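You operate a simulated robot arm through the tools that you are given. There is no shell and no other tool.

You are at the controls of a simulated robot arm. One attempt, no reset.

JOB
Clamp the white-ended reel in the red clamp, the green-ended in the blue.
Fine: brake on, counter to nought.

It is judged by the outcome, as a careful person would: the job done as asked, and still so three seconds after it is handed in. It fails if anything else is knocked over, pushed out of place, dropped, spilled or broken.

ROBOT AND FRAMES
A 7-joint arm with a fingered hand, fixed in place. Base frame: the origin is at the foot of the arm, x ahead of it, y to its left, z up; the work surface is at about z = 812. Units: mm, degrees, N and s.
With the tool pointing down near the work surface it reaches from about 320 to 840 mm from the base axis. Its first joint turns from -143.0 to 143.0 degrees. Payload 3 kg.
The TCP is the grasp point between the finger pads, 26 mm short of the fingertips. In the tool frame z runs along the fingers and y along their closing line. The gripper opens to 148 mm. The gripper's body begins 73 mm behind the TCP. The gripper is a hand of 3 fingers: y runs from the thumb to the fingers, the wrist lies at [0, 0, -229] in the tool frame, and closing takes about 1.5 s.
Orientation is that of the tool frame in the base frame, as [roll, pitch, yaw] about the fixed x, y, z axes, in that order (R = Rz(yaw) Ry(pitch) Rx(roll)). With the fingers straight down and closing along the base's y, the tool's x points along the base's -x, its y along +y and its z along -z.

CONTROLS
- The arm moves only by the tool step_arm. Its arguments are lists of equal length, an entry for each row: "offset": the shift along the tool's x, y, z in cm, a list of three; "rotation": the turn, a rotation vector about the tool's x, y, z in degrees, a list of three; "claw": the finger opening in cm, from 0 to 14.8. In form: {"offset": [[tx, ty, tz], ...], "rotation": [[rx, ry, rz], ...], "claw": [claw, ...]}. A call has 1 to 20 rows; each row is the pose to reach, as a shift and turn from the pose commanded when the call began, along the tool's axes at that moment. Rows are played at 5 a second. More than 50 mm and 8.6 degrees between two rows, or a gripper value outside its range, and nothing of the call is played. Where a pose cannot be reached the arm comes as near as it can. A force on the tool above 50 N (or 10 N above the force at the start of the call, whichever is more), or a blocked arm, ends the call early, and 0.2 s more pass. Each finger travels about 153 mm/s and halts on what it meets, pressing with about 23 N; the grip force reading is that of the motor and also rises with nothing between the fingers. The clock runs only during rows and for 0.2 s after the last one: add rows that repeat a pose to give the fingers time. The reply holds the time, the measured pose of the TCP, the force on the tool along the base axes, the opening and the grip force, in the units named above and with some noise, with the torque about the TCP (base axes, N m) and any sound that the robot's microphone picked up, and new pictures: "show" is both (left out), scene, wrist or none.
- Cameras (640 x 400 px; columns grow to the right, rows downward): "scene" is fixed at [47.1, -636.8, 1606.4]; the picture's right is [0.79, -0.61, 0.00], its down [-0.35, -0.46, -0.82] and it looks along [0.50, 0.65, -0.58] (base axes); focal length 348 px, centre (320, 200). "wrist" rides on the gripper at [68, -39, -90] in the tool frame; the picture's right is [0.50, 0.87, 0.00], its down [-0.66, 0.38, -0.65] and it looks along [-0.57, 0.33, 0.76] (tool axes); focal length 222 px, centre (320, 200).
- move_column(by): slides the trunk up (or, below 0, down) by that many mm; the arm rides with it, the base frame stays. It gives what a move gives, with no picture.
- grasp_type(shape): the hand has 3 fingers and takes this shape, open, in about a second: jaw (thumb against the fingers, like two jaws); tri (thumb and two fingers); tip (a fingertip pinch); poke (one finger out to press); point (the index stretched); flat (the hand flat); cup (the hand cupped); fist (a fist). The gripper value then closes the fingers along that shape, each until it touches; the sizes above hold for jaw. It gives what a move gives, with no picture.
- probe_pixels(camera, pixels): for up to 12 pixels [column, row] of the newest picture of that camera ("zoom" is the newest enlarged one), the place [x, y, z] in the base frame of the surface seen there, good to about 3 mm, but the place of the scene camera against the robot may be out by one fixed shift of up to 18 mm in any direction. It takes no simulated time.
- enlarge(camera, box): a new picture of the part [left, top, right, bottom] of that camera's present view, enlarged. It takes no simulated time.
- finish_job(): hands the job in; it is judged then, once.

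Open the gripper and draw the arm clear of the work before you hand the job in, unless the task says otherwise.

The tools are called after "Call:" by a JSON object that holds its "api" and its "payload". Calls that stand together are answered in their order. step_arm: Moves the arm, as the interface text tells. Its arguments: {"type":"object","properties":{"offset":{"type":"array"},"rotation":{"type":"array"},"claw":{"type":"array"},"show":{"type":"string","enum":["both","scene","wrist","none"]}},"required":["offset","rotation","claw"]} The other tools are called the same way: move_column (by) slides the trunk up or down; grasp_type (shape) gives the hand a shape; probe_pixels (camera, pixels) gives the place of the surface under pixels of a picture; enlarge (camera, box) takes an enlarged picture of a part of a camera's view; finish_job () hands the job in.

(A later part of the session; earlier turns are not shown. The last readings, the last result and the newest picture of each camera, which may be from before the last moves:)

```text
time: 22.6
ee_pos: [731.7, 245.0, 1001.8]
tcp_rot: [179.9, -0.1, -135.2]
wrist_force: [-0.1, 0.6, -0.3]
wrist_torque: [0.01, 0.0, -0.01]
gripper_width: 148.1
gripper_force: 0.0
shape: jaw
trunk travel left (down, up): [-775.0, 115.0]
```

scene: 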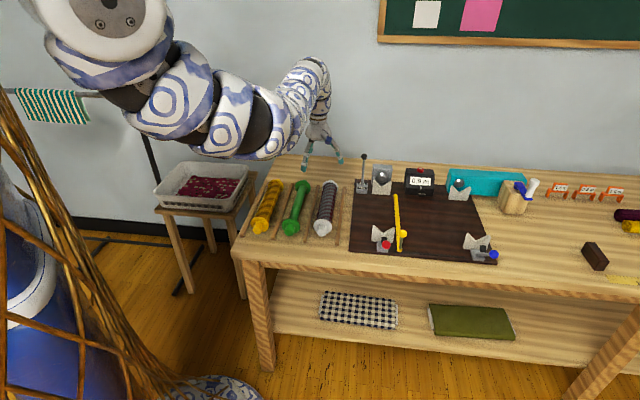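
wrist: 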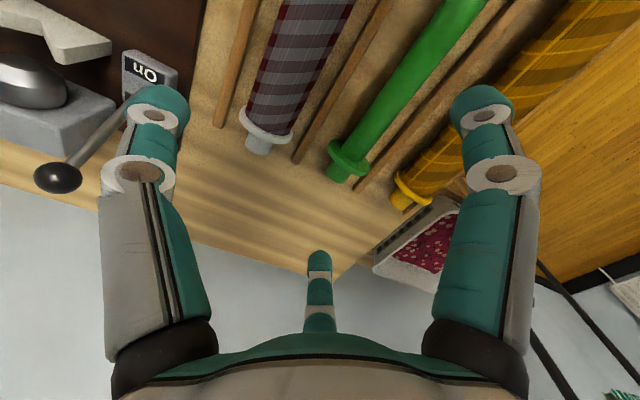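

Now the back stubs of the white (258,147) and green (338,175) reels are visible. I enlarge and probe them.

Call:
{"api": "enlarge", "payload": {"camera": "wrist", "box": [210, 60, 410, 200]}}

Call:
{"api": "probe_pixels", "payload": {"camera": "wrist", "pixels": [[257, 151], [258, 147], [264, 134], [248, 122], [292, 138], [268, 125], [280, 85], [313, 20], [217, 122], [297, 160], [245, 60], [340, 80]]}}

Call:
{"api": "probe_pixels", "payload": {"camera": "wrist", "pixels": [[338, 178], [339, 172], [347, 158], [331, 148], [366, 168], [354, 150], [380, 120], [430, 50], [360, 185], [400, 160], [410, 70], [365, 130]]}}

```text
2.86 times, centred on (310, 130) of wrist
```

zoom: 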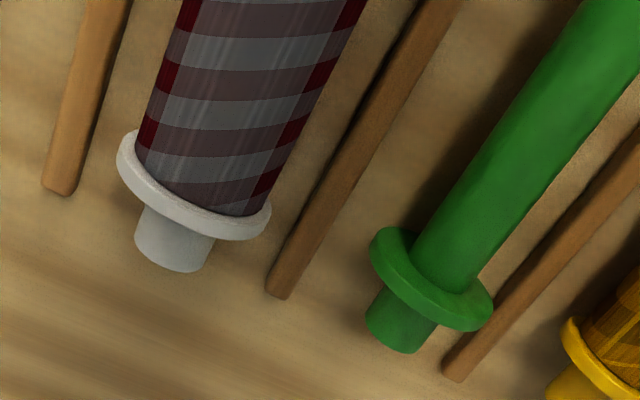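

```text
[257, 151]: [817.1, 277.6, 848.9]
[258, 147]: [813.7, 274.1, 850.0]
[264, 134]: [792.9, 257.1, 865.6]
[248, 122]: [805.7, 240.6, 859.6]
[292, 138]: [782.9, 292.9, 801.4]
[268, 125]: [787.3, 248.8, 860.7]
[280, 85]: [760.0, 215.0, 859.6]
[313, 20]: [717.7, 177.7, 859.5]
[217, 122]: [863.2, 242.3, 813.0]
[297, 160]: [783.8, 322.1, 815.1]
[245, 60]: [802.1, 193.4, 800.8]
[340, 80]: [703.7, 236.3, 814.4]
```

```text
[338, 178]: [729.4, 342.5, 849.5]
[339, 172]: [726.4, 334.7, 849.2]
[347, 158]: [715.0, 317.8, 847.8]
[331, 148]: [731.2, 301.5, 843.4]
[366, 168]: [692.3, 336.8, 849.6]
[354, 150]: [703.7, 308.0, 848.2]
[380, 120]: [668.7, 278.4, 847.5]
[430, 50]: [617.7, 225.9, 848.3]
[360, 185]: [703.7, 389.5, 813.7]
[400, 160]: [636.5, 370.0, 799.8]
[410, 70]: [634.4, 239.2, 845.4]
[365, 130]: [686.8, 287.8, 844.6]
```

I probe finer points in this zoom: flange rims and stub ends of both reels.

Call:
{"api": "probe_pixels", "payload": {"camera": "zoom", "pixels": [[175, 268], [165, 262], [180, 245], [200, 232], [225, 236], [122, 160], [265, 225], [185, 200], [160, 195], [240, 210], [130, 140], [210, 262]]}}

Call:
{"api": "probe_pixels", "payload": {"camera": "zoom", "pixels": [[395, 348], [408, 345], [405, 325], [430, 300], [445, 322], [374, 250], [488, 310], [420, 275], [470, 285], [385, 240], [500, 200], [560, 130]]}}

```text
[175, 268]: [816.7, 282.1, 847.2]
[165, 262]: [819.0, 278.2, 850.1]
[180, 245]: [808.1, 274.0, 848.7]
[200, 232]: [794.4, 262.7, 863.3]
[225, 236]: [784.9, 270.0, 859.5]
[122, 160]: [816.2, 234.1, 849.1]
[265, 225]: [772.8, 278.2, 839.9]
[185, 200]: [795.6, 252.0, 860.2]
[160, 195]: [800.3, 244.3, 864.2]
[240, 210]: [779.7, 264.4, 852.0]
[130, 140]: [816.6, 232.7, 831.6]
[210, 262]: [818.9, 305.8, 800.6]
```

```text
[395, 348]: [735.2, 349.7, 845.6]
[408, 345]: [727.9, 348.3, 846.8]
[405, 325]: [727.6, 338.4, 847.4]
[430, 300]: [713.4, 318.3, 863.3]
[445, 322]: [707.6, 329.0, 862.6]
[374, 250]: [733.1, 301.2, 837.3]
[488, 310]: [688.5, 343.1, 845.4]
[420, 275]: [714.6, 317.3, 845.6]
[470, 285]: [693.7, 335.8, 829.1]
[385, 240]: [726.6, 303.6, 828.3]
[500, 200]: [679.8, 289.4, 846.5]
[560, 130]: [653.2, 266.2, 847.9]
```

White: back tip u≈776, flange r≈31, axis z≈831, v≈382, cloth R≈28; green axis v≈274.5, back tip u≈766. Table top is z≈800 with 14 mm rails. I now move above the white reel's middle, offset so thumb and fingers meet it together, with a 125 mm opening.

Call:
{"api": "step_arm", "payload": {"offset": [[3.6, -1.24, 0], [7.26, -2.48, 0], [7.26, -2.48, 0]], "rotation": [[0, 0, 0], [0, 0, 0], [0, 0, 0]], "claw": [12.5, 12.5, 12.5]}}

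Call:
{"api": "move_column", "payload": {"by": -100}}

Call:
{"api": "step_arm", "payload": {"offset": [[0, 0, 0]], "rotation": [[0, 0, 0]], "claw": [12.5]}}

```text
time: 23.4
ee_pos: [698.3, 176.4, 999.9]
tcp_rot: [179.9, -0.2, -135.1]
wrist_force: [-0.1, 0.2, 0.2]
wrist_torque: [0.0, 0.01, -0.02]
gripper_width: 124.9
gripper_force: 0.0
shape: jaw
trunk travel left (down, up): [-775.0, 115.0]
```

scene: 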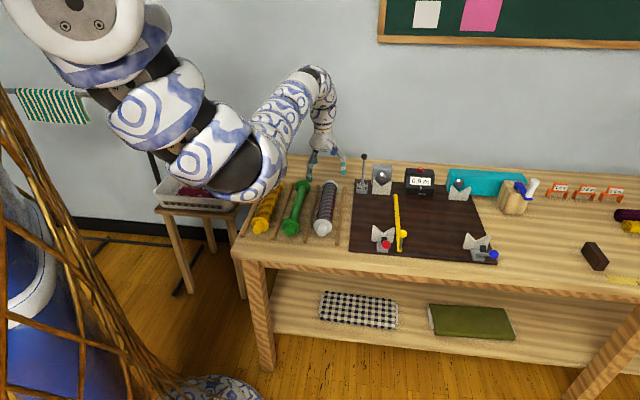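
wrist: 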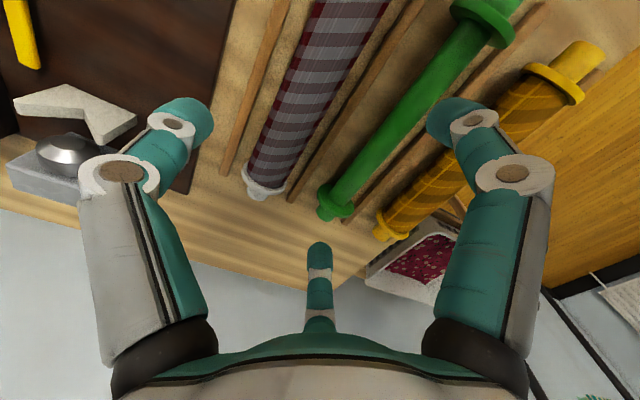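

```text
time: 24.7
ee_pos: [698.5, 177.0, 900.4]
tcp_rot: [-180.0, -0.1, -135.1]
wrist_force: [-0.5, 0.9, -0.2]
wrist_torque: [0.03, -0.01, 0.0]
gripper_width: 125.3
gripper_force: 0.0
shape: jaw
trunk travel left (down, up): [-675.0, 215.0]
```

```text
time: 25.1
ee_pos: [698.0, 176.4, 901.3]
tcp_rot: [-180.0, -0.1, -135.0]
wrist_force: [0.6, -0.5, 0.6]
wrist_torque: [-0.02, 0.01, 0.0]
gripper_width: 125.3
gripper_force: 0.2
shape: jaw
trunk travel left (down, up): [-675.0, 215.0]
```

scene: 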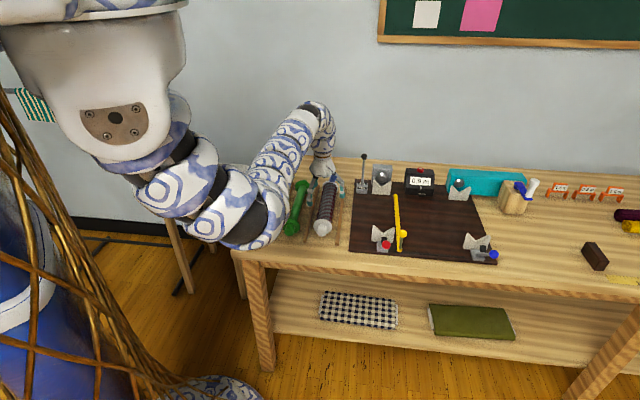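
wrist: 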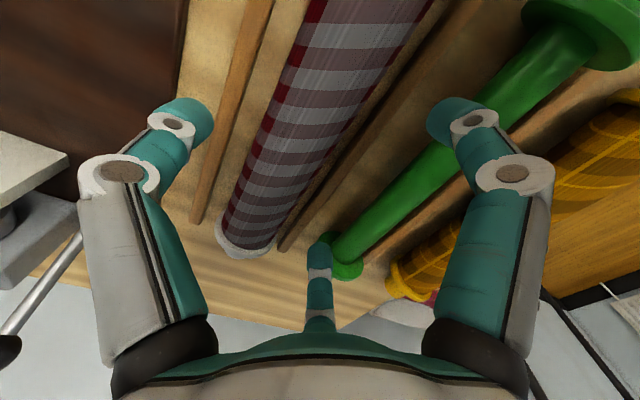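

TCP is at (698,176,901) above the white reel. I check the fingertip places relative to reel and the elbow height near the yellow reel.

Call:
{"api": "probe_pixels", "payload": {"camera": "wrist", "pixels": [[208, 118], [190, 105], [430, 118], [445, 103], [322, 240], [315, 255], [300, 130], [260, 210], [345, 50], [235, 245]]}}

Call:
{"api": "probe_pixels", "payload": {"camera": "scene", "pixels": [[235, 245], [275, 235], [200, 225], [255, 240], [285, 180]]}}

Call:
{"api": "enlarge", "payload": {"camera": "scene", "box": [210, 140, 390, 260]}}

```text
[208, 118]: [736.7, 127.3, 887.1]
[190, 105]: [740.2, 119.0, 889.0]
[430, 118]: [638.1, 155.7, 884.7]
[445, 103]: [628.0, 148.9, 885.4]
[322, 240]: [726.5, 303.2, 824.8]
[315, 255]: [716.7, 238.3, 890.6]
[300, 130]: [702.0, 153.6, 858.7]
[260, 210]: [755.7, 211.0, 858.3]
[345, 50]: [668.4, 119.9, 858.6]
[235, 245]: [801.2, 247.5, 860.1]
```

```text
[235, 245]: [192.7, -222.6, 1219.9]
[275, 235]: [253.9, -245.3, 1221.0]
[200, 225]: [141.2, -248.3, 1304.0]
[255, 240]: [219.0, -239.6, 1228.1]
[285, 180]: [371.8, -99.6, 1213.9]
```

```text
3.33 times, centred on (300, 200) of scene
```

zoom: 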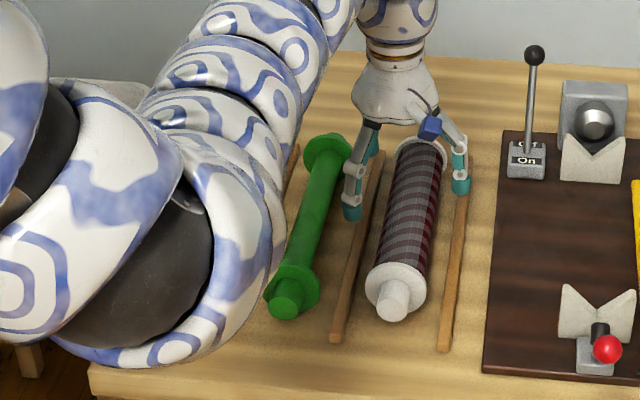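

Fingertips straddle the reel (thumb at v≈439, fingers v≈339, reel edges ≈354–410). I descend 57 mm to TCP z≈844.

Call:
{"api": "step_arm", "payload": {"offset": [[0, 0, 1.5], [0, 0, 3.0], [0, 0, 4.4], [0, 0, 5.7], [0, 0, 5.7]], "rotation": [[0, 0, 0], [0, 0, 0], [0, 0, 0], [0, 0, 0], [0, 0, 0]], "claw": [12.5, 12.5, 12.5, 12.5, 12.5]}}

```text
time: 26.3
ee_pos: [697.6, 177.1, 844.8]
tcp_rot: [180.0, 0.0, -135.1]
wrist_force: [-0.5, 0.2, 0.4]
wrist_torque: [0.0, 0.04, -0.01]
gripper_width: 125.1
gripper_force: 0.1
shape: jaw
trunk travel left (down, up): [-675.0, 215.0]
```

scene: 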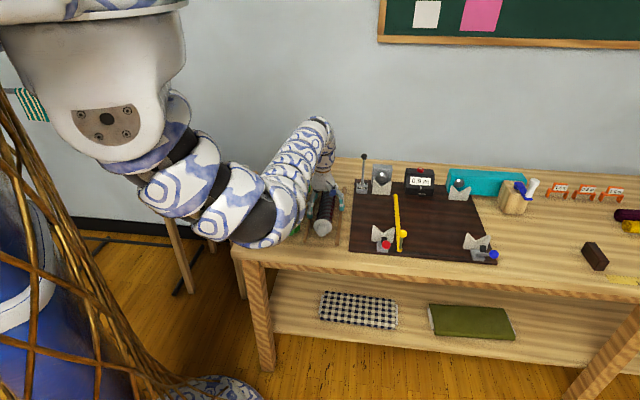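
wrist: 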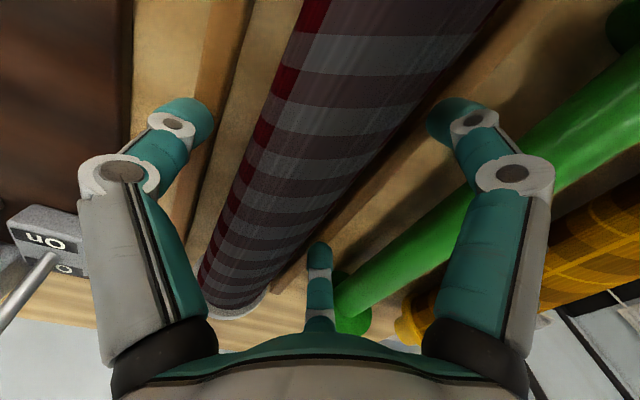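

No contact on the way down. I close the fingers on the white reel gradually.

Call:
{"api": "step_arm", "payload": {"offset": [[0, 0, 0], [0, 0, 0], [0, 0, 0], [0, 0, 0], [0, 0, 0], [0, 0, 0], [0, 0, 0], [0, 0, 0]], "rotation": [[0, 0, 0], [0, 0, 0], [0, 0, 0], [0, 0, 0], [0, 0, 0], [0, 0, 0], [0, 0, 0], [0, 0, 0]], "claw": [11, 10, 9, 8, 7, 6, 5, 5]}}

```text
time: 28.1
ee_pos: [696.6, 177.1, 842.6]
tcp_rot: [179.9, -0.1, -135.2]
wrist_force: [0.3, 0.8, -3.0]
wrist_torque: [0.0, 0.04, -0.01]
gripper_width: 55.4
gripper_force: 22.7
shape: jaw
trunk travel left (down, up): [-675.0, 215.0]
```

scene: 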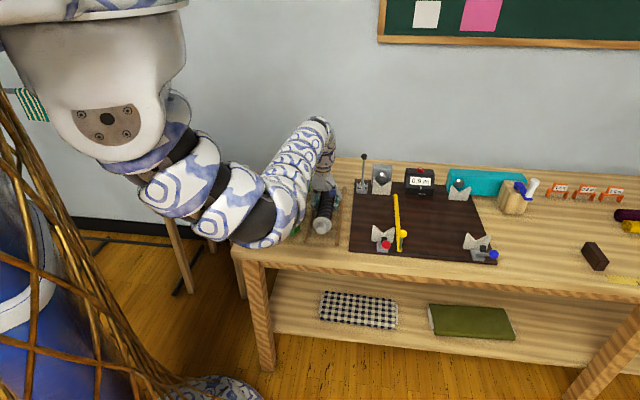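
wrist: 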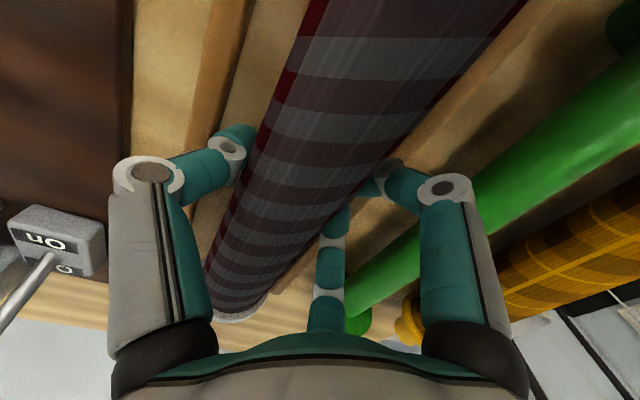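

Grip closed at 55 mm with 23 N on the cloth. I lift by 40 mm and check that the reel stays level.

Call:
{"api": "step_arm", "payload": {"offset": [[0, 0, -0.8], [0, 0, -1.6], [0, 0, -2.8], [0, 0, -4.0], [0, 0, -4.0]], "rotation": [[0, 0, 0], [0, 0, 0], [0, 0, 0], [0, 0, 0], [0, 0, 0]], "claw": [5, 5, 5, 5, 5]}}

```text
time: 29.3
ee_pos: [697.6, 175.1, 883.1]
tcp_rot: [179.9, -0.2, -135.1]
wrist_force: [0.1, 0.0, -2.9]
wrist_torque: [0.01, 0.01, -0.02]
gripper_width: 55.2
gripper_force: 22.7
shape: jaw
trunk travel left (down, up): [-675.0, 215.0]
```

scene: 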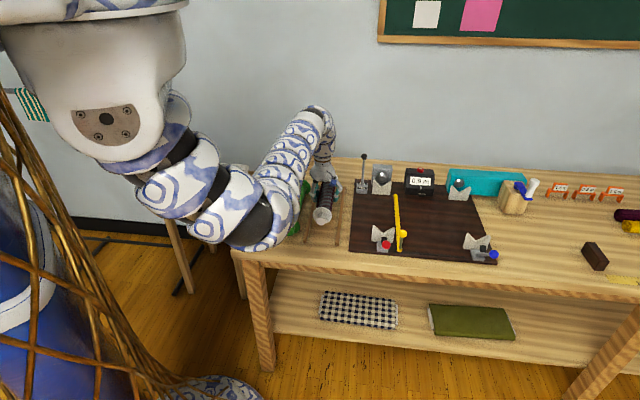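
wrist: 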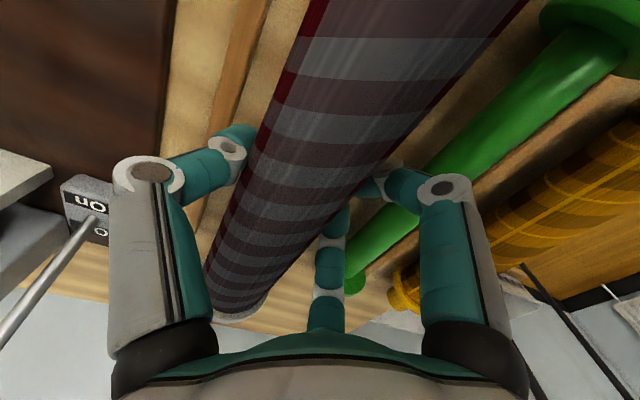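

The reel (about 3 N) lifts level. I probe it in both views to learn its pose in the hand.

Call:
{"api": "probe_pixels", "payload": {"camera": "wrist", "pixels": [[400, 30], [350, 100], [310, 160], [275, 220], [250, 270], [240, 300], [235, 315]]}}

Call:
{"api": "enlarge", "payload": {"camera": "scene", "box": [280, 140, 400, 240]}}

Call:
{"api": "probe_pixels", "payload": {"camera": "zoom", "pixels": [[222, 292], [222, 268], [218, 240], [248, 230], [200, 210], [232, 300], [210, 300], [240, 190]]}}

```text
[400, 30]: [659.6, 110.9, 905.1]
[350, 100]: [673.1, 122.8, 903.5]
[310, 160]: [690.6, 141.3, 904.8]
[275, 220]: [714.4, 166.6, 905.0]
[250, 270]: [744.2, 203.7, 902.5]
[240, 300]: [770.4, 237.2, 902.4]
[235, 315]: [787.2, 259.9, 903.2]
```

```text
4.00 times, centred on (340, 190) of scene
```

zoom: 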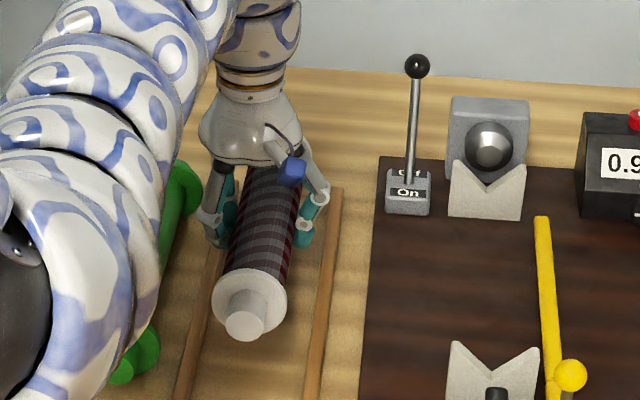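

```text
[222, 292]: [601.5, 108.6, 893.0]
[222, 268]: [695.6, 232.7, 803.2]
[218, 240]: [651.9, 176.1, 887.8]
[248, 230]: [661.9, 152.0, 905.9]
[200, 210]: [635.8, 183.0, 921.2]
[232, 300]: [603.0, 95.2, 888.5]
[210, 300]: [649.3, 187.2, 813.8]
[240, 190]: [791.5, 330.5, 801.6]
```

I probe the front stub's end face and flange in the newest zoom more exactly.

Call:
{"api": "probe_pixels", "payload": {"camera": "zoom", "pixels": [[245, 325], [245, 335], [232, 325], [258, 325], [246, 312], [250, 290], [214, 300], [285, 300], [250, 275], [265, 225], [270, 200], [240, 255]]}}

```text
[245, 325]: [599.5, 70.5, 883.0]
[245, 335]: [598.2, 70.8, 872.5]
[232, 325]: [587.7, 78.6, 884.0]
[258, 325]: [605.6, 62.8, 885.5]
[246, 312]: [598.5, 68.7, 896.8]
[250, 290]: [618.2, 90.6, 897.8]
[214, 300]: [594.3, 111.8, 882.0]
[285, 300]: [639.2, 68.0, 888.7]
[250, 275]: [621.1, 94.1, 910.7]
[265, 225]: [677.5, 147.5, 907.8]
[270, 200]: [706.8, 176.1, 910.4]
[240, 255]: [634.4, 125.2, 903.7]
```

I calibrate the scene camera's shift using the red V-block tips whose wrist-camera positions I already have.

Call:
{"api": "probe_pixels", "payload": {"camera": "zoom", "pixels": [[456, 164], [523, 170], [488, 188], [455, 345], [536, 352], [416, 66], [543, 222], [490, 147], [635, 118]]}}

```text
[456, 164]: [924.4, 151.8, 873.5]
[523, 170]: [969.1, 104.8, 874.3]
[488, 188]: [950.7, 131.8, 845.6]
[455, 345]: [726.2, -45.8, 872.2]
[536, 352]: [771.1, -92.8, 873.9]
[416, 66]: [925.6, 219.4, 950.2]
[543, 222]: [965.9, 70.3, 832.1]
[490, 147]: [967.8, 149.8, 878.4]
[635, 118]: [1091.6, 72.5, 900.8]
```

The calibrated scene shift is (+1,-13,-1); the reel axis sits ~5 mm below and 12.5 mm (v) beside the TCP, front tip u≈465, back tip ≈776. I lift the reel to TCP z≈965 before carrying it over to the red station.

Call:
{"api": "step_arm", "payload": {"offset": [[0, 0, -2], [0, 0, -4], [0, 0, -6], [0, 0, -8.2], [0, 0, -8.2]], "rotation": [[0, 0, 0], [0, 0, 0], [0, 0, 0], [0, 0, 0], [0, 0, 0]], "claw": [5, 5, 5, 5, 5], "show": "scene"}}

```text
time: 30.5
ee_pos: [697.6, 177.8, 965.3]
tcp_rot: [180.0, -0.1, -135.0]
wrist_force: [0.5, 0.4, -2.7]
wrist_torque: [0.02, 0.01, -0.04]
gripper_width: 55.4
gripper_force: 23.2
shape: jaw
trunk travel left (down, up): [-675.0, 215.0]
```

scene: 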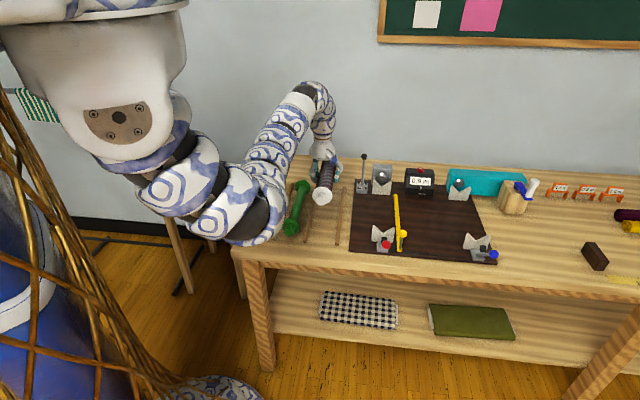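

Now I carry the reel sideways 207 mm towards the red station at this height, past the lever (which leans back behind the stub).

Call:
{"api": "step_arm", "payload": {"offset": [[0, -2.5, 0], [0, -5, 0], [0, -7.5, 0], [0, -10, 0], [0, -12.5, 0], [0, -15, 0], [0, -17.5, 0], [0, -20, 0], [0, -20.7, 0], [0, -20.7, 0]], "rotation": [[0, 0, 0], [0, 0, 0], [0, 0, 0], [0, 0, 0], [0, 0, 0], [0, 0, 0], [0, 0, 0], [0, 0, 0], [0, 0, 0], [0, 0, 0]], "claw": [5, 5, 5, 5, 5, 5, 5, 5, 5, 5]}}

```text
time: 32.7
ee_pos: [845.6, 31.8, 965.7]
tcp_rot: [179.9, 0.0, -135.0]
wrist_force: [0.2, -0.7, -2.0]
wrist_torque: [0.02, 0.0, 0.02]
gripper_width: 54.6
gripper_force: 23.2
shape: jaw
trunk travel left (down, up): [-675.0, 215.0]
```

scene: 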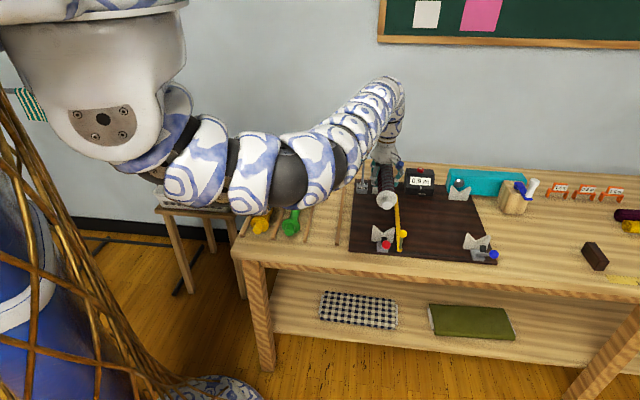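
wrist: 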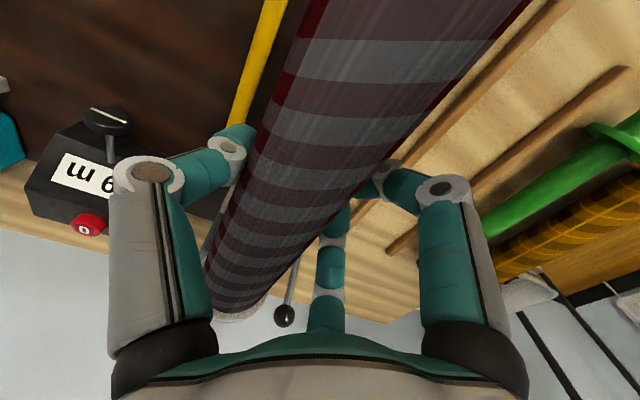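

Now above the red station (u≈620, v≈575.5). I enlarge the scene to check the reel's alignment over the V-blocks.

Call:
{"api": "enlarge", "payload": {"camera": "scene", "box": [340, 140, 460, 260]}}

```text
3.33 times, centred on (400, 200) of scene
```

zoom: 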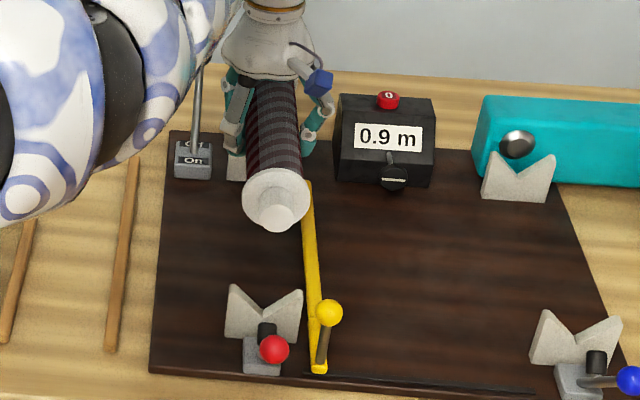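

Call:
{"api": "probe_pixels", "payload": {"camera": "zoom", "pixels": [[279, 217], [268, 217], [290, 217], [279, 206], [279, 226], [274, 180], [247, 200], [307, 195], [275, 130], [270, 100], [232, 288], [297, 294]]}}

```text
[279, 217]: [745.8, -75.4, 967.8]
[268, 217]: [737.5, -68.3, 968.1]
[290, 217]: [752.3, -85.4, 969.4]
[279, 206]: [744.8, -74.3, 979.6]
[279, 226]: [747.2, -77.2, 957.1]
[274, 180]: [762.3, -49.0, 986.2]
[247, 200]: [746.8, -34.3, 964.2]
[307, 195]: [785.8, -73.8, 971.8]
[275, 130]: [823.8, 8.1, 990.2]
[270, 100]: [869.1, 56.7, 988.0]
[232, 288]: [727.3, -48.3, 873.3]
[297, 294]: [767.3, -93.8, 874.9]
```

The reel seems pitched a few degrees (front high) and slightly yawed. I enlarge the wrist view to measure its edges accurately.

Call:
{"api": "enlarge", "payload": {"camera": "wrist", "box": [190, 0, 350, 100]}}

Call:
{"api": "enlarge", "payload": {"camera": "wrist", "box": [190, 220, 350, 320]}}

Call:
{"api": "enlarge", "payload": {"camera": "wrist", "box": [390, 0, 550, 100]}}

Call:
{"api": "probe_pixels", "payload": {"camera": "wrist", "pixels": [[420, 10], [390, 40], [370, 70], [340, 100], [315, 140], [290, 180], [270, 220], [255, 250], [240, 285], [235, 300], [230, 314], [300, 100]]}}

```text
4.00 times, centred on (270, 50) of wrist
```

zoom: 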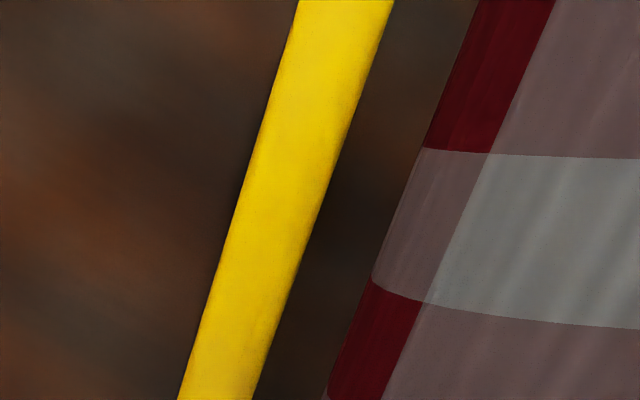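

```text
4.00 times, centred on (270, 270) of wrist
```

zoom: 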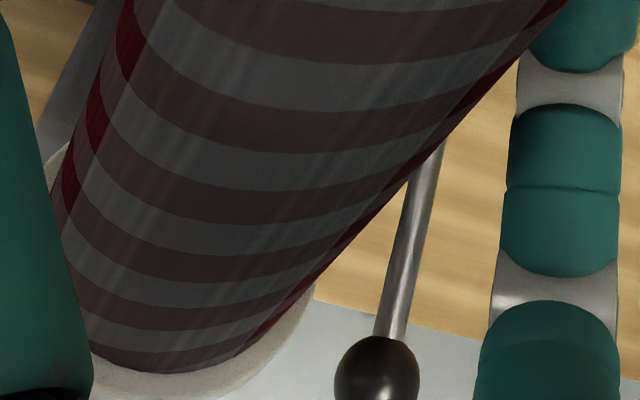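

```text
4.00 times, centred on (470, 50) of wrist
```

zoom: 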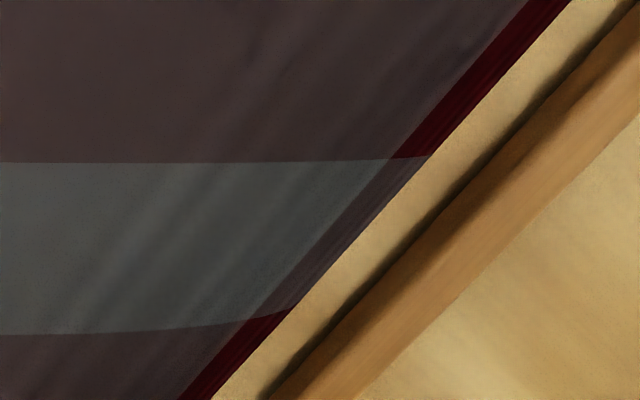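

```text
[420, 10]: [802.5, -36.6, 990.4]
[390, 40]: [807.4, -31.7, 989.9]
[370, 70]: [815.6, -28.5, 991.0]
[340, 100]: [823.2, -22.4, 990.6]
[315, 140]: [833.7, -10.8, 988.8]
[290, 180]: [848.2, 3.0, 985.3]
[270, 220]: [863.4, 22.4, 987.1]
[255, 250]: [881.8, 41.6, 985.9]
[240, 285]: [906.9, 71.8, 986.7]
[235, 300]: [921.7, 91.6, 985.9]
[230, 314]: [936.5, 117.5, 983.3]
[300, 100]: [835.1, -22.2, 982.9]
```

From the edges: the axis lies 6.7 mm below and 14 mm beside the TCP, parallel in yaw, with the front ~1.7° high. I correct pitch by 1.7°, shift 3.5 mm towards the front for flange clearance, and lower 70 mm with the trunk.

Call:
{"api": "step_arm", "payload": {"offset": [[0.2, 0.05, 0], [0.35, 0.1, 0], [0.35, 0.1, 0]], "rotation": [[0, -0.9, 0], [0, -1.7, 0], [0, -1.7, 0]], "claw": [5, 5, 5], "show": "none"}}

Call:
{"api": "move_column", "payload": {"by": -65}}

Call:
{"api": "step_arm", "payload": {"offset": [[0, 0, 0]], "rotation": [[0, 0, 0]], "claw": [5]}}

Call:
{"api": "enlarge", "payload": {"camera": "scene", "box": [340, 140, 460, 260]}}

```text
time: 33.5
ee_pos: [840.6, 28.9, 965.9]
tcp_rot: [179.8, 1.7, -135.1]
wrist_force: [0.2, -0.6, -2.2]
wrist_torque: [0.02, 0.07, -0.02]
gripper_width: 54.8
gripper_force: 22.2
shape: jaw
trunk travel left (down, up): [-675.0, 215.0]
```

```text
time: 34.5
ee_pos: [840.0, 28.6, 901.1]
tcp_rot: [-180.0, 1.6, -135.1]
wrist_force: [0.2, -0.3, -3.2]
wrist_torque: [0.03, 0.04, -0.01]
gripper_width: 54.7
gripper_force: 23.1
shape: jaw
trunk travel left (down, up): [-610.0, 280.0]
```

```text
time: 34.9
ee_pos: [841.5, 29.6, 900.8]
tcp_rot: [179.9, 1.6, -135.1]
wrist_force: [-0.5, 0.4, -2.6]
wrist_torque: [0.02, 0.04, -0.01]
gripper_width: 54.8
gripper_force: 23.0
shape: jaw
trunk travel left (down, up): [-610.0, 280.0]
```

scene: 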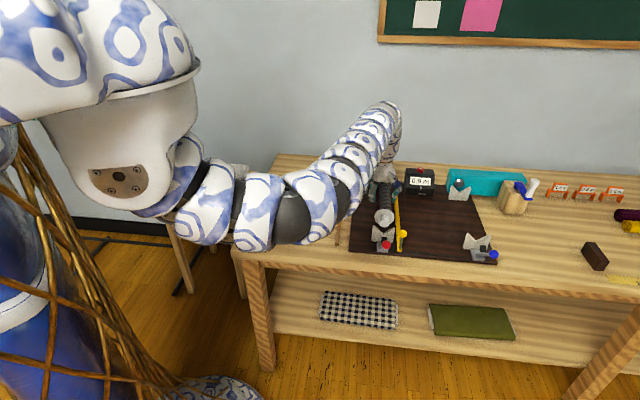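
wrist: 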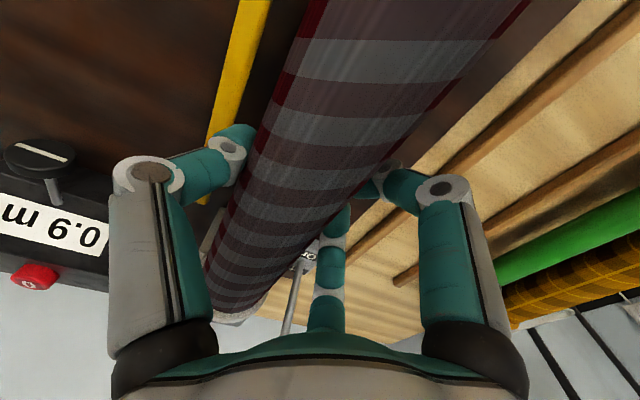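

```text
3.33 times, centred on (400, 200) of scene
```

zoom: 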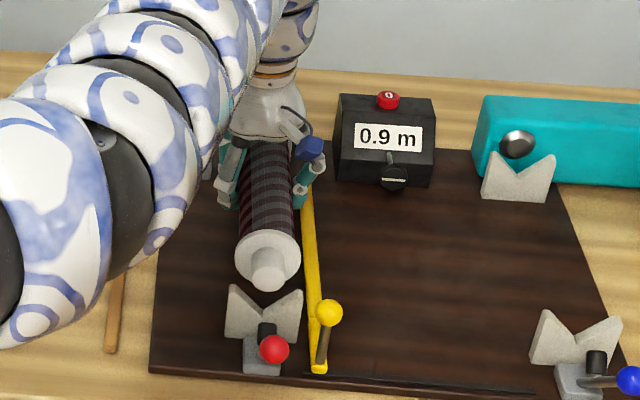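

The reel hovers over the V-blocks. I probe the stub end, flange and V tips once more before the last 26 mm.

Call:
{"api": "probe_pixels", "payload": {"camera": "zoom", "pixels": [[268, 277], [268, 266], [268, 287], [266, 235], [239, 258], [299, 255], [268, 190], [266, 165], [234, 290], [298, 295], [265, 322]]}}

```text
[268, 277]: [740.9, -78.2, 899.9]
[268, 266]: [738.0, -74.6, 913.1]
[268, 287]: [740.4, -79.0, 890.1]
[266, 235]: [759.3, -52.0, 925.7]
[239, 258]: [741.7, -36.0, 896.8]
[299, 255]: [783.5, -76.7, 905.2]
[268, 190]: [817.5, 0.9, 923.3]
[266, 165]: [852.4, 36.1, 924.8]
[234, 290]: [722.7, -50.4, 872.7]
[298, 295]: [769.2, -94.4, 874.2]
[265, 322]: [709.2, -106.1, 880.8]
```

The stub is centred over the V (v≈589) at u≈460–491, axis z≈895. I lower 22 mm, then check forces.

Call:
{"api": "step_arm", "payload": {"offset": [[0, 0, 0.7], [0, 0, 1.4], [0, 0, 2.0], [0, 0, 2.2], [0, 0, 2.2]], "rotation": [[0, 0, 0], [0, 0, 0], [0, 0, 0], [0, 0, 0], [0, 0, 0]], "claw": [5, 5, 5, 5, 5], "show": "scene"}}

Call:
{"api": "step_arm", "payload": {"offset": [[0, 0, 0.1], [0, 0, 0.2], [0, 0, 0.2]], "rotation": [[0, 0, 0], [0, 0, 0], [0, 0, 0]], "claw": [5, 5, 5], "show": "none"}}

```text
time: 36.1
ee_pos: [840.7, 29.3, 878.8]
tcp_rot: [179.9, 1.6, -135.2]
wrist_force: [-0.1, 0.1, -2.5]
wrist_torque: [0.01, 0.05, -0.02]
gripper_width: 54.5
gripper_force: 22.4
shape: jaw
trunk travel left (down, up): [-610.0, 280.0]
```

scene: 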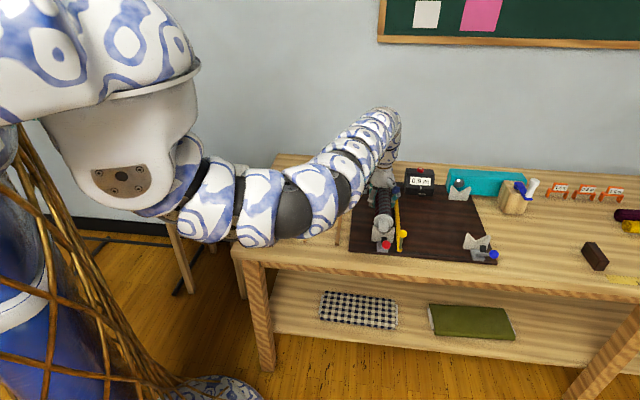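

```text
time: 36.9
ee_pos: [841.5, 29.2, 876.5]
tcp_rot: [179.9, 1.6, -135.0]
wrist_force: [-1.0, 0.5, -3.2]
wrist_torque: [0.04, -0.01, -0.01]
gripper_width: 54.4
gripper_force: 23.6
shape: jaw
trunk travel left (down, up): [-610.0, 280.0]
```

No contact yet (force still -3 N). I lower in 1.5 mm steps further while watching the force.

Call:
{"api": "step_arm", "payload": {"offset": [[0, 0, 0.1], [0, 0, 0.2], [0, 0, 0.2]], "rotation": [[0, 0, 0], [0, 0, 0], [0, 0, 0]], "claw": [5, 5, 5], "show": "none"}}

Call:
{"api": "step_arm", "payload": {"offset": [[0, 0, 0.1], [0, 0, 0.15], [0, 0, 0.15]], "rotation": [[0, 0, 0], [0, 0, 0], [0, 0, 0]], "claw": [5, 5, 5], "show": "none"}}

Call:
{"api": "enlarge", "payload": {"camera": "scene", "box": [340, 180, 440, 260]}}

```text
time: 37.7
ee_pos: [841.5, 29.5, 874.9]
tcp_rot: [179.8, 1.6, -135.1]
wrist_force: [-0.2, -0.3, -2.3]
wrist_torque: [0.02, 0.02, -0.02]
gripper_width: 54.3
gripper_force: 23.1
shape: jaw
trunk travel left (down, up): [-610.0, 280.0]
```

```text
time: 38.5
ee_pos: [841.3, 30.6, 874.4]
tcp_rot: [-179.9, 1.6, -135.1]
wrist_force: [-0.5, -0.6, -2.3]
wrist_torque: [0.01, 0.03, 0.02]
gripper_width: 54.5
gripper_force: 23.0
shape: jaw
trunk travel left (down, up): [-610.0, 280.0]
```

```text
5.00 times, centred on (390, 220) of scene
```

zoom: 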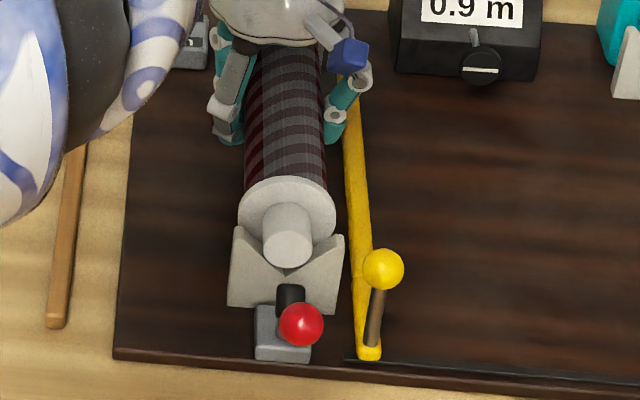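

Stub is in the V but not yet bearing. I continue lowering in small steps.

Call:
{"api": "step_arm", "payload": {"offset": [[0, 0, 0.1], [0, 0, 0.2], [0, 0, 0.2]], "rotation": [[0, 0, 0], [0, 0, 0], [0, 0, 0]], "claw": [5, 5, 5], "show": "none"}}

Call:
{"api": "step_arm", "payload": {"offset": [[0, 0, 0.1], [0, 0, 0.2], [0, 0, 0.2]], "rotation": [[0, 0, 0], [0, 0, 0], [0, 0, 0]], "claw": [5, 5, 5], "show": "none"}}

Call:
{"api": "enlarge", "payload": {"camera": "scene", "box": [340, 180, 440, 260]}}

```text
time: 39.3
ee_pos: [841.4, 29.5, 871.3]
tcp_rot: [179.9, 1.6, -135.1]
wrist_force: [-0.2, -0.1, -1.7]
wrist_torque: [0.0, 0.02, -0.05]
gripper_width: 54.4
gripper_force: 23.0
shape: jaw
trunk travel left (down, up): [-610.0, 280.0]
```

```text
time: 40.1
ee_pos: [841.9, 29.6, 869.9]
tcp_rot: [180.0, 1.7, -135.2]
wrist_force: [3.7, -1.8, 3.1]
wrist_torque: [-0.01, 0.0, 0.01]
gripper_width: 54.5
gripper_force: 23.1
shape: jaw
trunk travel left (down, up): [-610.0, 280.0]
```

```text
5.00 times, centred on (390, 220) of scene
```

zoom: 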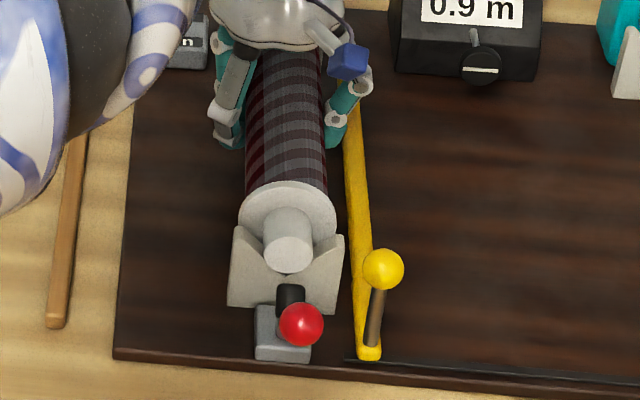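

Contact with the V now shows (+3 N up, slight +v push). I nudge 1 mm towards +v, and then open the fingers slowly to 115 mm so the reel settles.

Call:
{"api": "step_arm", "payload": {"offset": [[0, -0.1, 0.05], [0, -0.1, 0.05], [0, -0.1, 0.05], [0, -0.1, 0.05], [0, -0.1, 0.05], [0, -0.1, 0.05], [0, -0.1, 0.05], [0, -0.1, 0.05]], "rotation": [[0, 0, 0], [0, 0, 0], [0, 0, 0], [0, 0, 0], [0, 0, 0], [0, 0, 0], [0, 0, 0], [0, 0, 0]], "claw": [5, 5.5, 6, 7, 8.5, 10, 11.5, 11.5]}}

Call:
{"api": "enlarge", "payload": {"camera": "scene", "box": [340, 160, 440, 260]}}

```text
time: 41.9
ee_pos: [842.0, 28.7, 869.9]
tcp_rot: [179.9, 1.6, -135.2]
wrist_force: [-0.1, -0.2, 0.1]
wrist_torque: [0.01, -0.02, 0.03]
gripper_width: 114.7
gripper_force: 0.1
shape: jaw
trunk travel left (down, up): [-610.0, 280.0]
```

scene: 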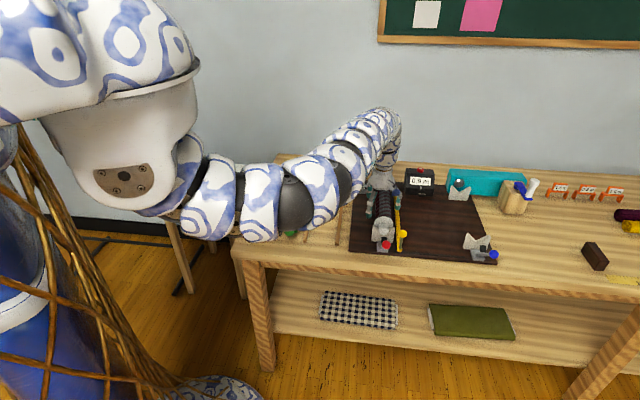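
wrist: 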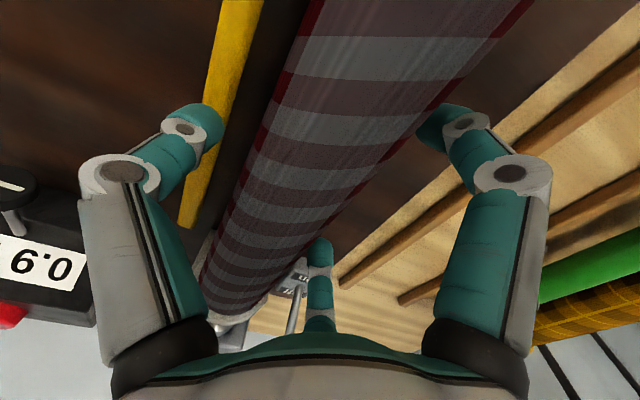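

```text
4.00 times, centred on (390, 210) of scene
```

zoom: 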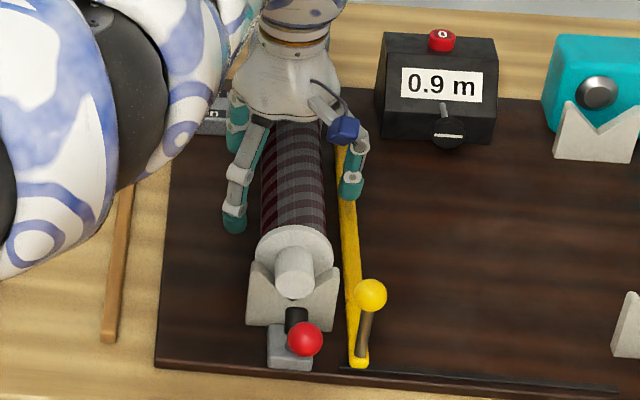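

Released; the reel sits in both Vs. I raise the hand straight up about 110 mm, clear of the reel.

Call:
{"api": "step_arm", "payload": {"offset": [[0, 0, -1], [0, 0, -2.5], [0, 0, -4.5], [0, 0, -7], [0, 0, -9.5], [0, 0, -11], [0, 0, -11]], "rotation": [[0, 0, 0], [0, 0, 0], [0, 0, 0], [0, 0, 0], [0, 0, 0], [0, 0, 0], [0, 0, 0]], "claw": [11.5, 11.5, 11.5, 11.5, 11.5, 11.5, 11.5]}}

Call:
{"api": "enlarge", "payload": {"camera": "scene", "box": [340, 160, 440, 260]}}

Call:
{"api": "enlarge", "payload": {"camera": "wrist", "box": [140, 150, 400, 330]}}

```text
time: 43.5
ee_pos: [840.4, 27.1, 978.8]
tcp_rot: [180.0, 1.5, -135.1]
wrist_force: [0.1, -0.4, -1.3]
wrist_torque: [-0.01, 0.03, 0.0]
gripper_width: 114.5
gripper_force: 0.1
shape: jaw
trunk travel left (down, up): [-610.0, 280.0]
```

scene: 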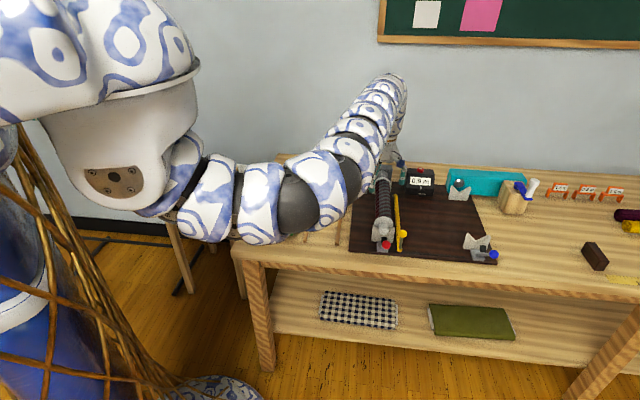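
wrist: 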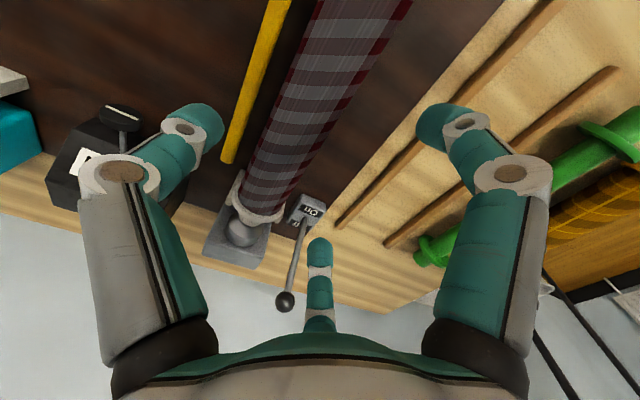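

```text
4.00 times, centred on (390, 210) of scene
```

zoom: 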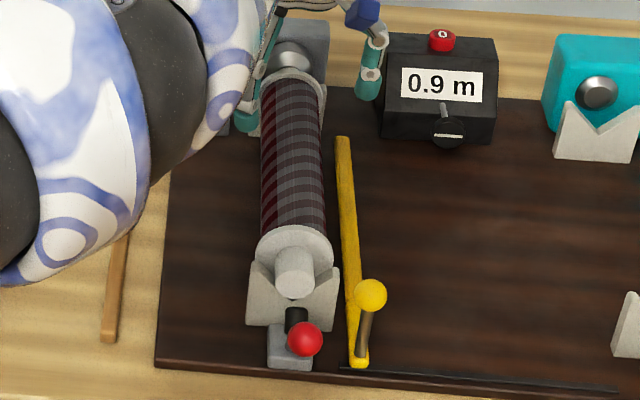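

```text
2.22 times, centred on (270, 240) of wrist
```

zoom: 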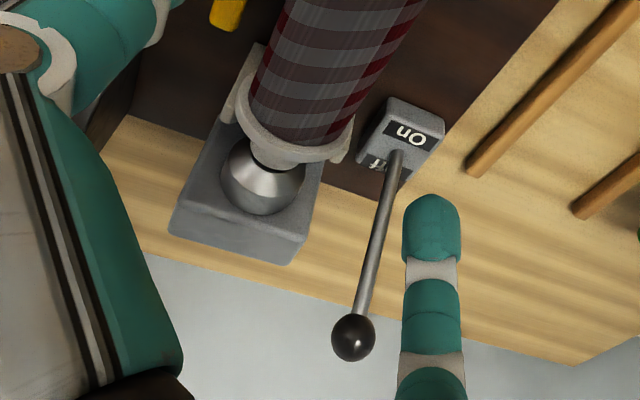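

The white reel sits in both Vs close to the dome. Next I go to the red handle ball (about u=342, v=589, z=913): move along the reel axis to the front at z≈979, narrowing the fingers to 50 mm.

Call:
{"api": "step_arm", "payload": {"offset": [[4.5, -0.2, 0], [9, -0.4, 0], [13.5, -0.7, 0], [18, -0.9, 0], [22.5, -1.1, 0], [27, -1.35, 0], [27, -1.35, 0]], "rotation": [[0, 0.3, 0], [0, 0.6, 0], [0, 0.9, 0], [0, 1.2, 0], [0, 1.5, 0], [0, 1.6, 0], [0, 1.6, 0]], "claw": [10, 8, 7, 6, 5, 5, 5]}}

Call:
{"api": "enlarge", "payload": {"camera": "scene", "box": [330, 160, 450, 260]}}

```text
time: 45.1
ee_pos: [815.3, -168.3, 913.1]
tcp_rot: [179.8, 0.0, -135.1]
wrist_force: [-0.3, 0.0, -0.8]
wrist_torque: [0.02, -0.03, -0.05]
gripper_width: 50.4
gripper_force: 0.1
shape: jaw
out of reach, approached as far as the arm can: row 1, 2, 3, 4, 5, 6, 7
trunk travel left (down, up): [-610.0, 280.0]
```

scene: 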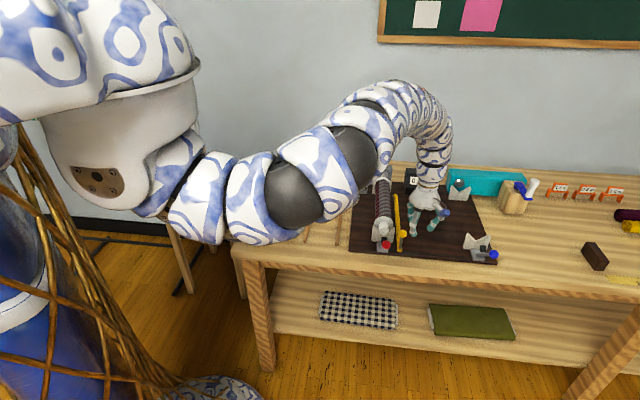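
wrist: 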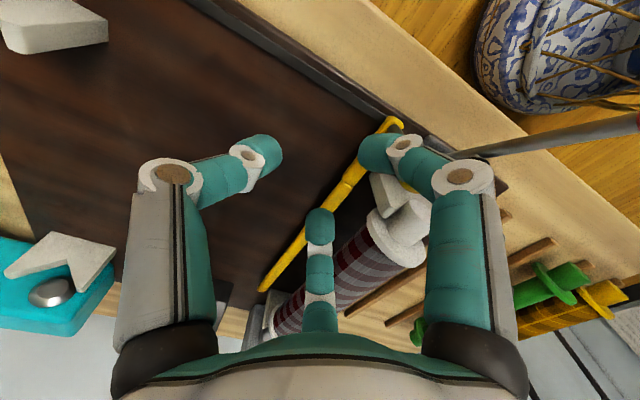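

```text
4.00 times, centred on (390, 210) of scene
```

zoom: 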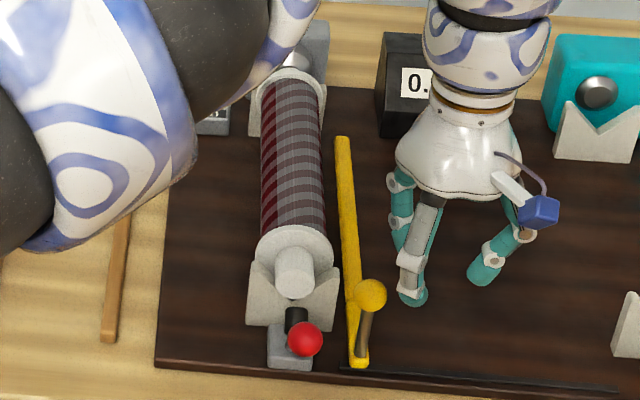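

The arm drifted out to (815,-168,913) because the inner spot is unreachable at this low trunk; nothing appears touched. I raise the trunk 165 mm, which was fine for that region before.

Call:
{"api": "move_column", "payload": {"by": 165}}

Call:
{"api": "enlarge", "payload": {"camera": "scene", "box": [330, 160, 450, 260]}}

```text
time: 47.0
ee_pos: [816.1, -168.0, 1078.3]
tcp_rot: [179.9, -0.1, -135.1]
wrist_force: [0.1, -0.3, 0.3]
wrist_torque: [-0.03, 0.01, -0.02]
gripper_width: 50.1
gripper_force: 0.1
shape: jaw
trunk travel left (down, up): [-775.0, 115.0]
```

```text
4.00 times, centred on (390, 210) of scene
```

zoom: 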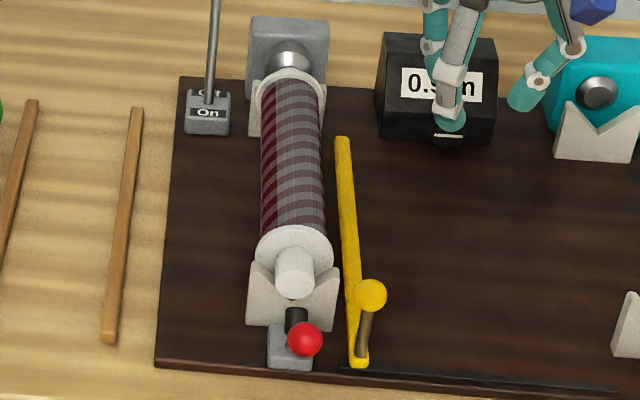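

All intact. Now I move down and inward to above the red ball (about (659,-174,1000)).

Call:
{"api": "step_arm", "payload": {"offset": [[0, 0, 3.9], [0, 0, 7.8], [2.3, 2.1, 7.8], [4.6, 4.3, 7.8], [6.9, 6.4, 7.8], [9.2, 8.5, 7.8], [11.5, 10.7, 7.8], [11.5, 10.7, 7.8]], "rotation": [[0, 0, 0], [0, 0, 0], [0, 0, 0], [0, 0, 0], [0, 0, 0], [0, 0, 0], [0, 0, 0], [0, 0, 0]], "claw": [5, 5, 5, 5, 5, 5, 5, 5]}}

Call:
{"api": "enlarge", "payload": {"camera": "scene", "box": [330, 160, 450, 260]}}

```text
time: 48.8
ee_pos: [737.4, -171.5, 959.9]
tcp_rot: [179.7, -0.1, -135.1]
wrist_force: [0.2, 0.3, -0.8]
wrist_torque: [-0.01, -0.01, 0.01]
gripper_width: 49.9
gripper_force: 0.0
shape: jaw
out of reach, approached as far as the arm can: row 4, 5, 6, 7, 8
trunk travel left (down, up): [-775.0, 115.0]
```

scene: 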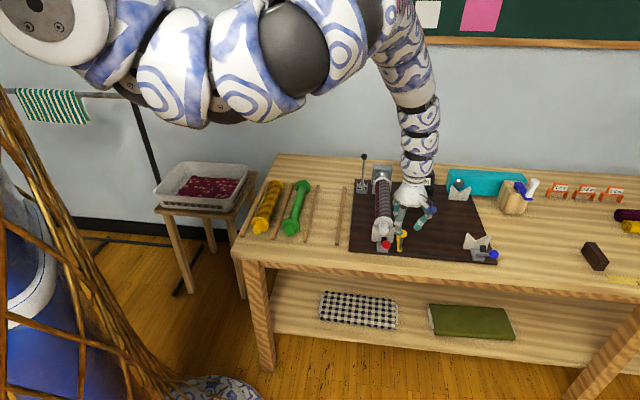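
wrist: 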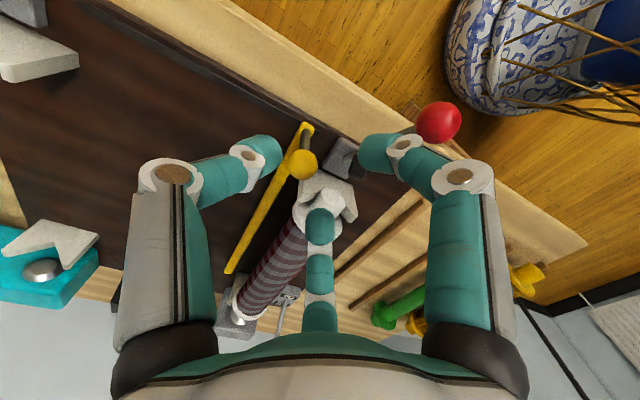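

```text
4.00 times, centred on (390, 210) of scene
```

zoom: 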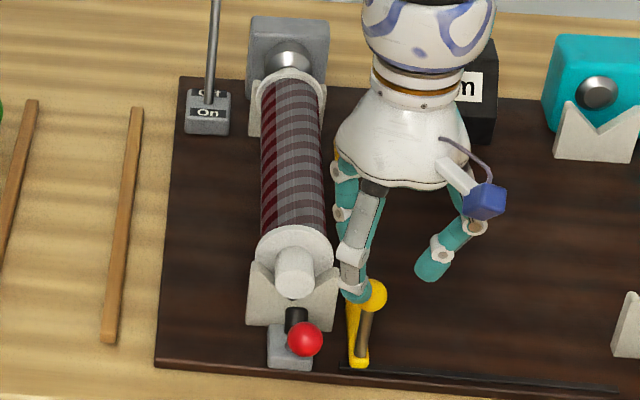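

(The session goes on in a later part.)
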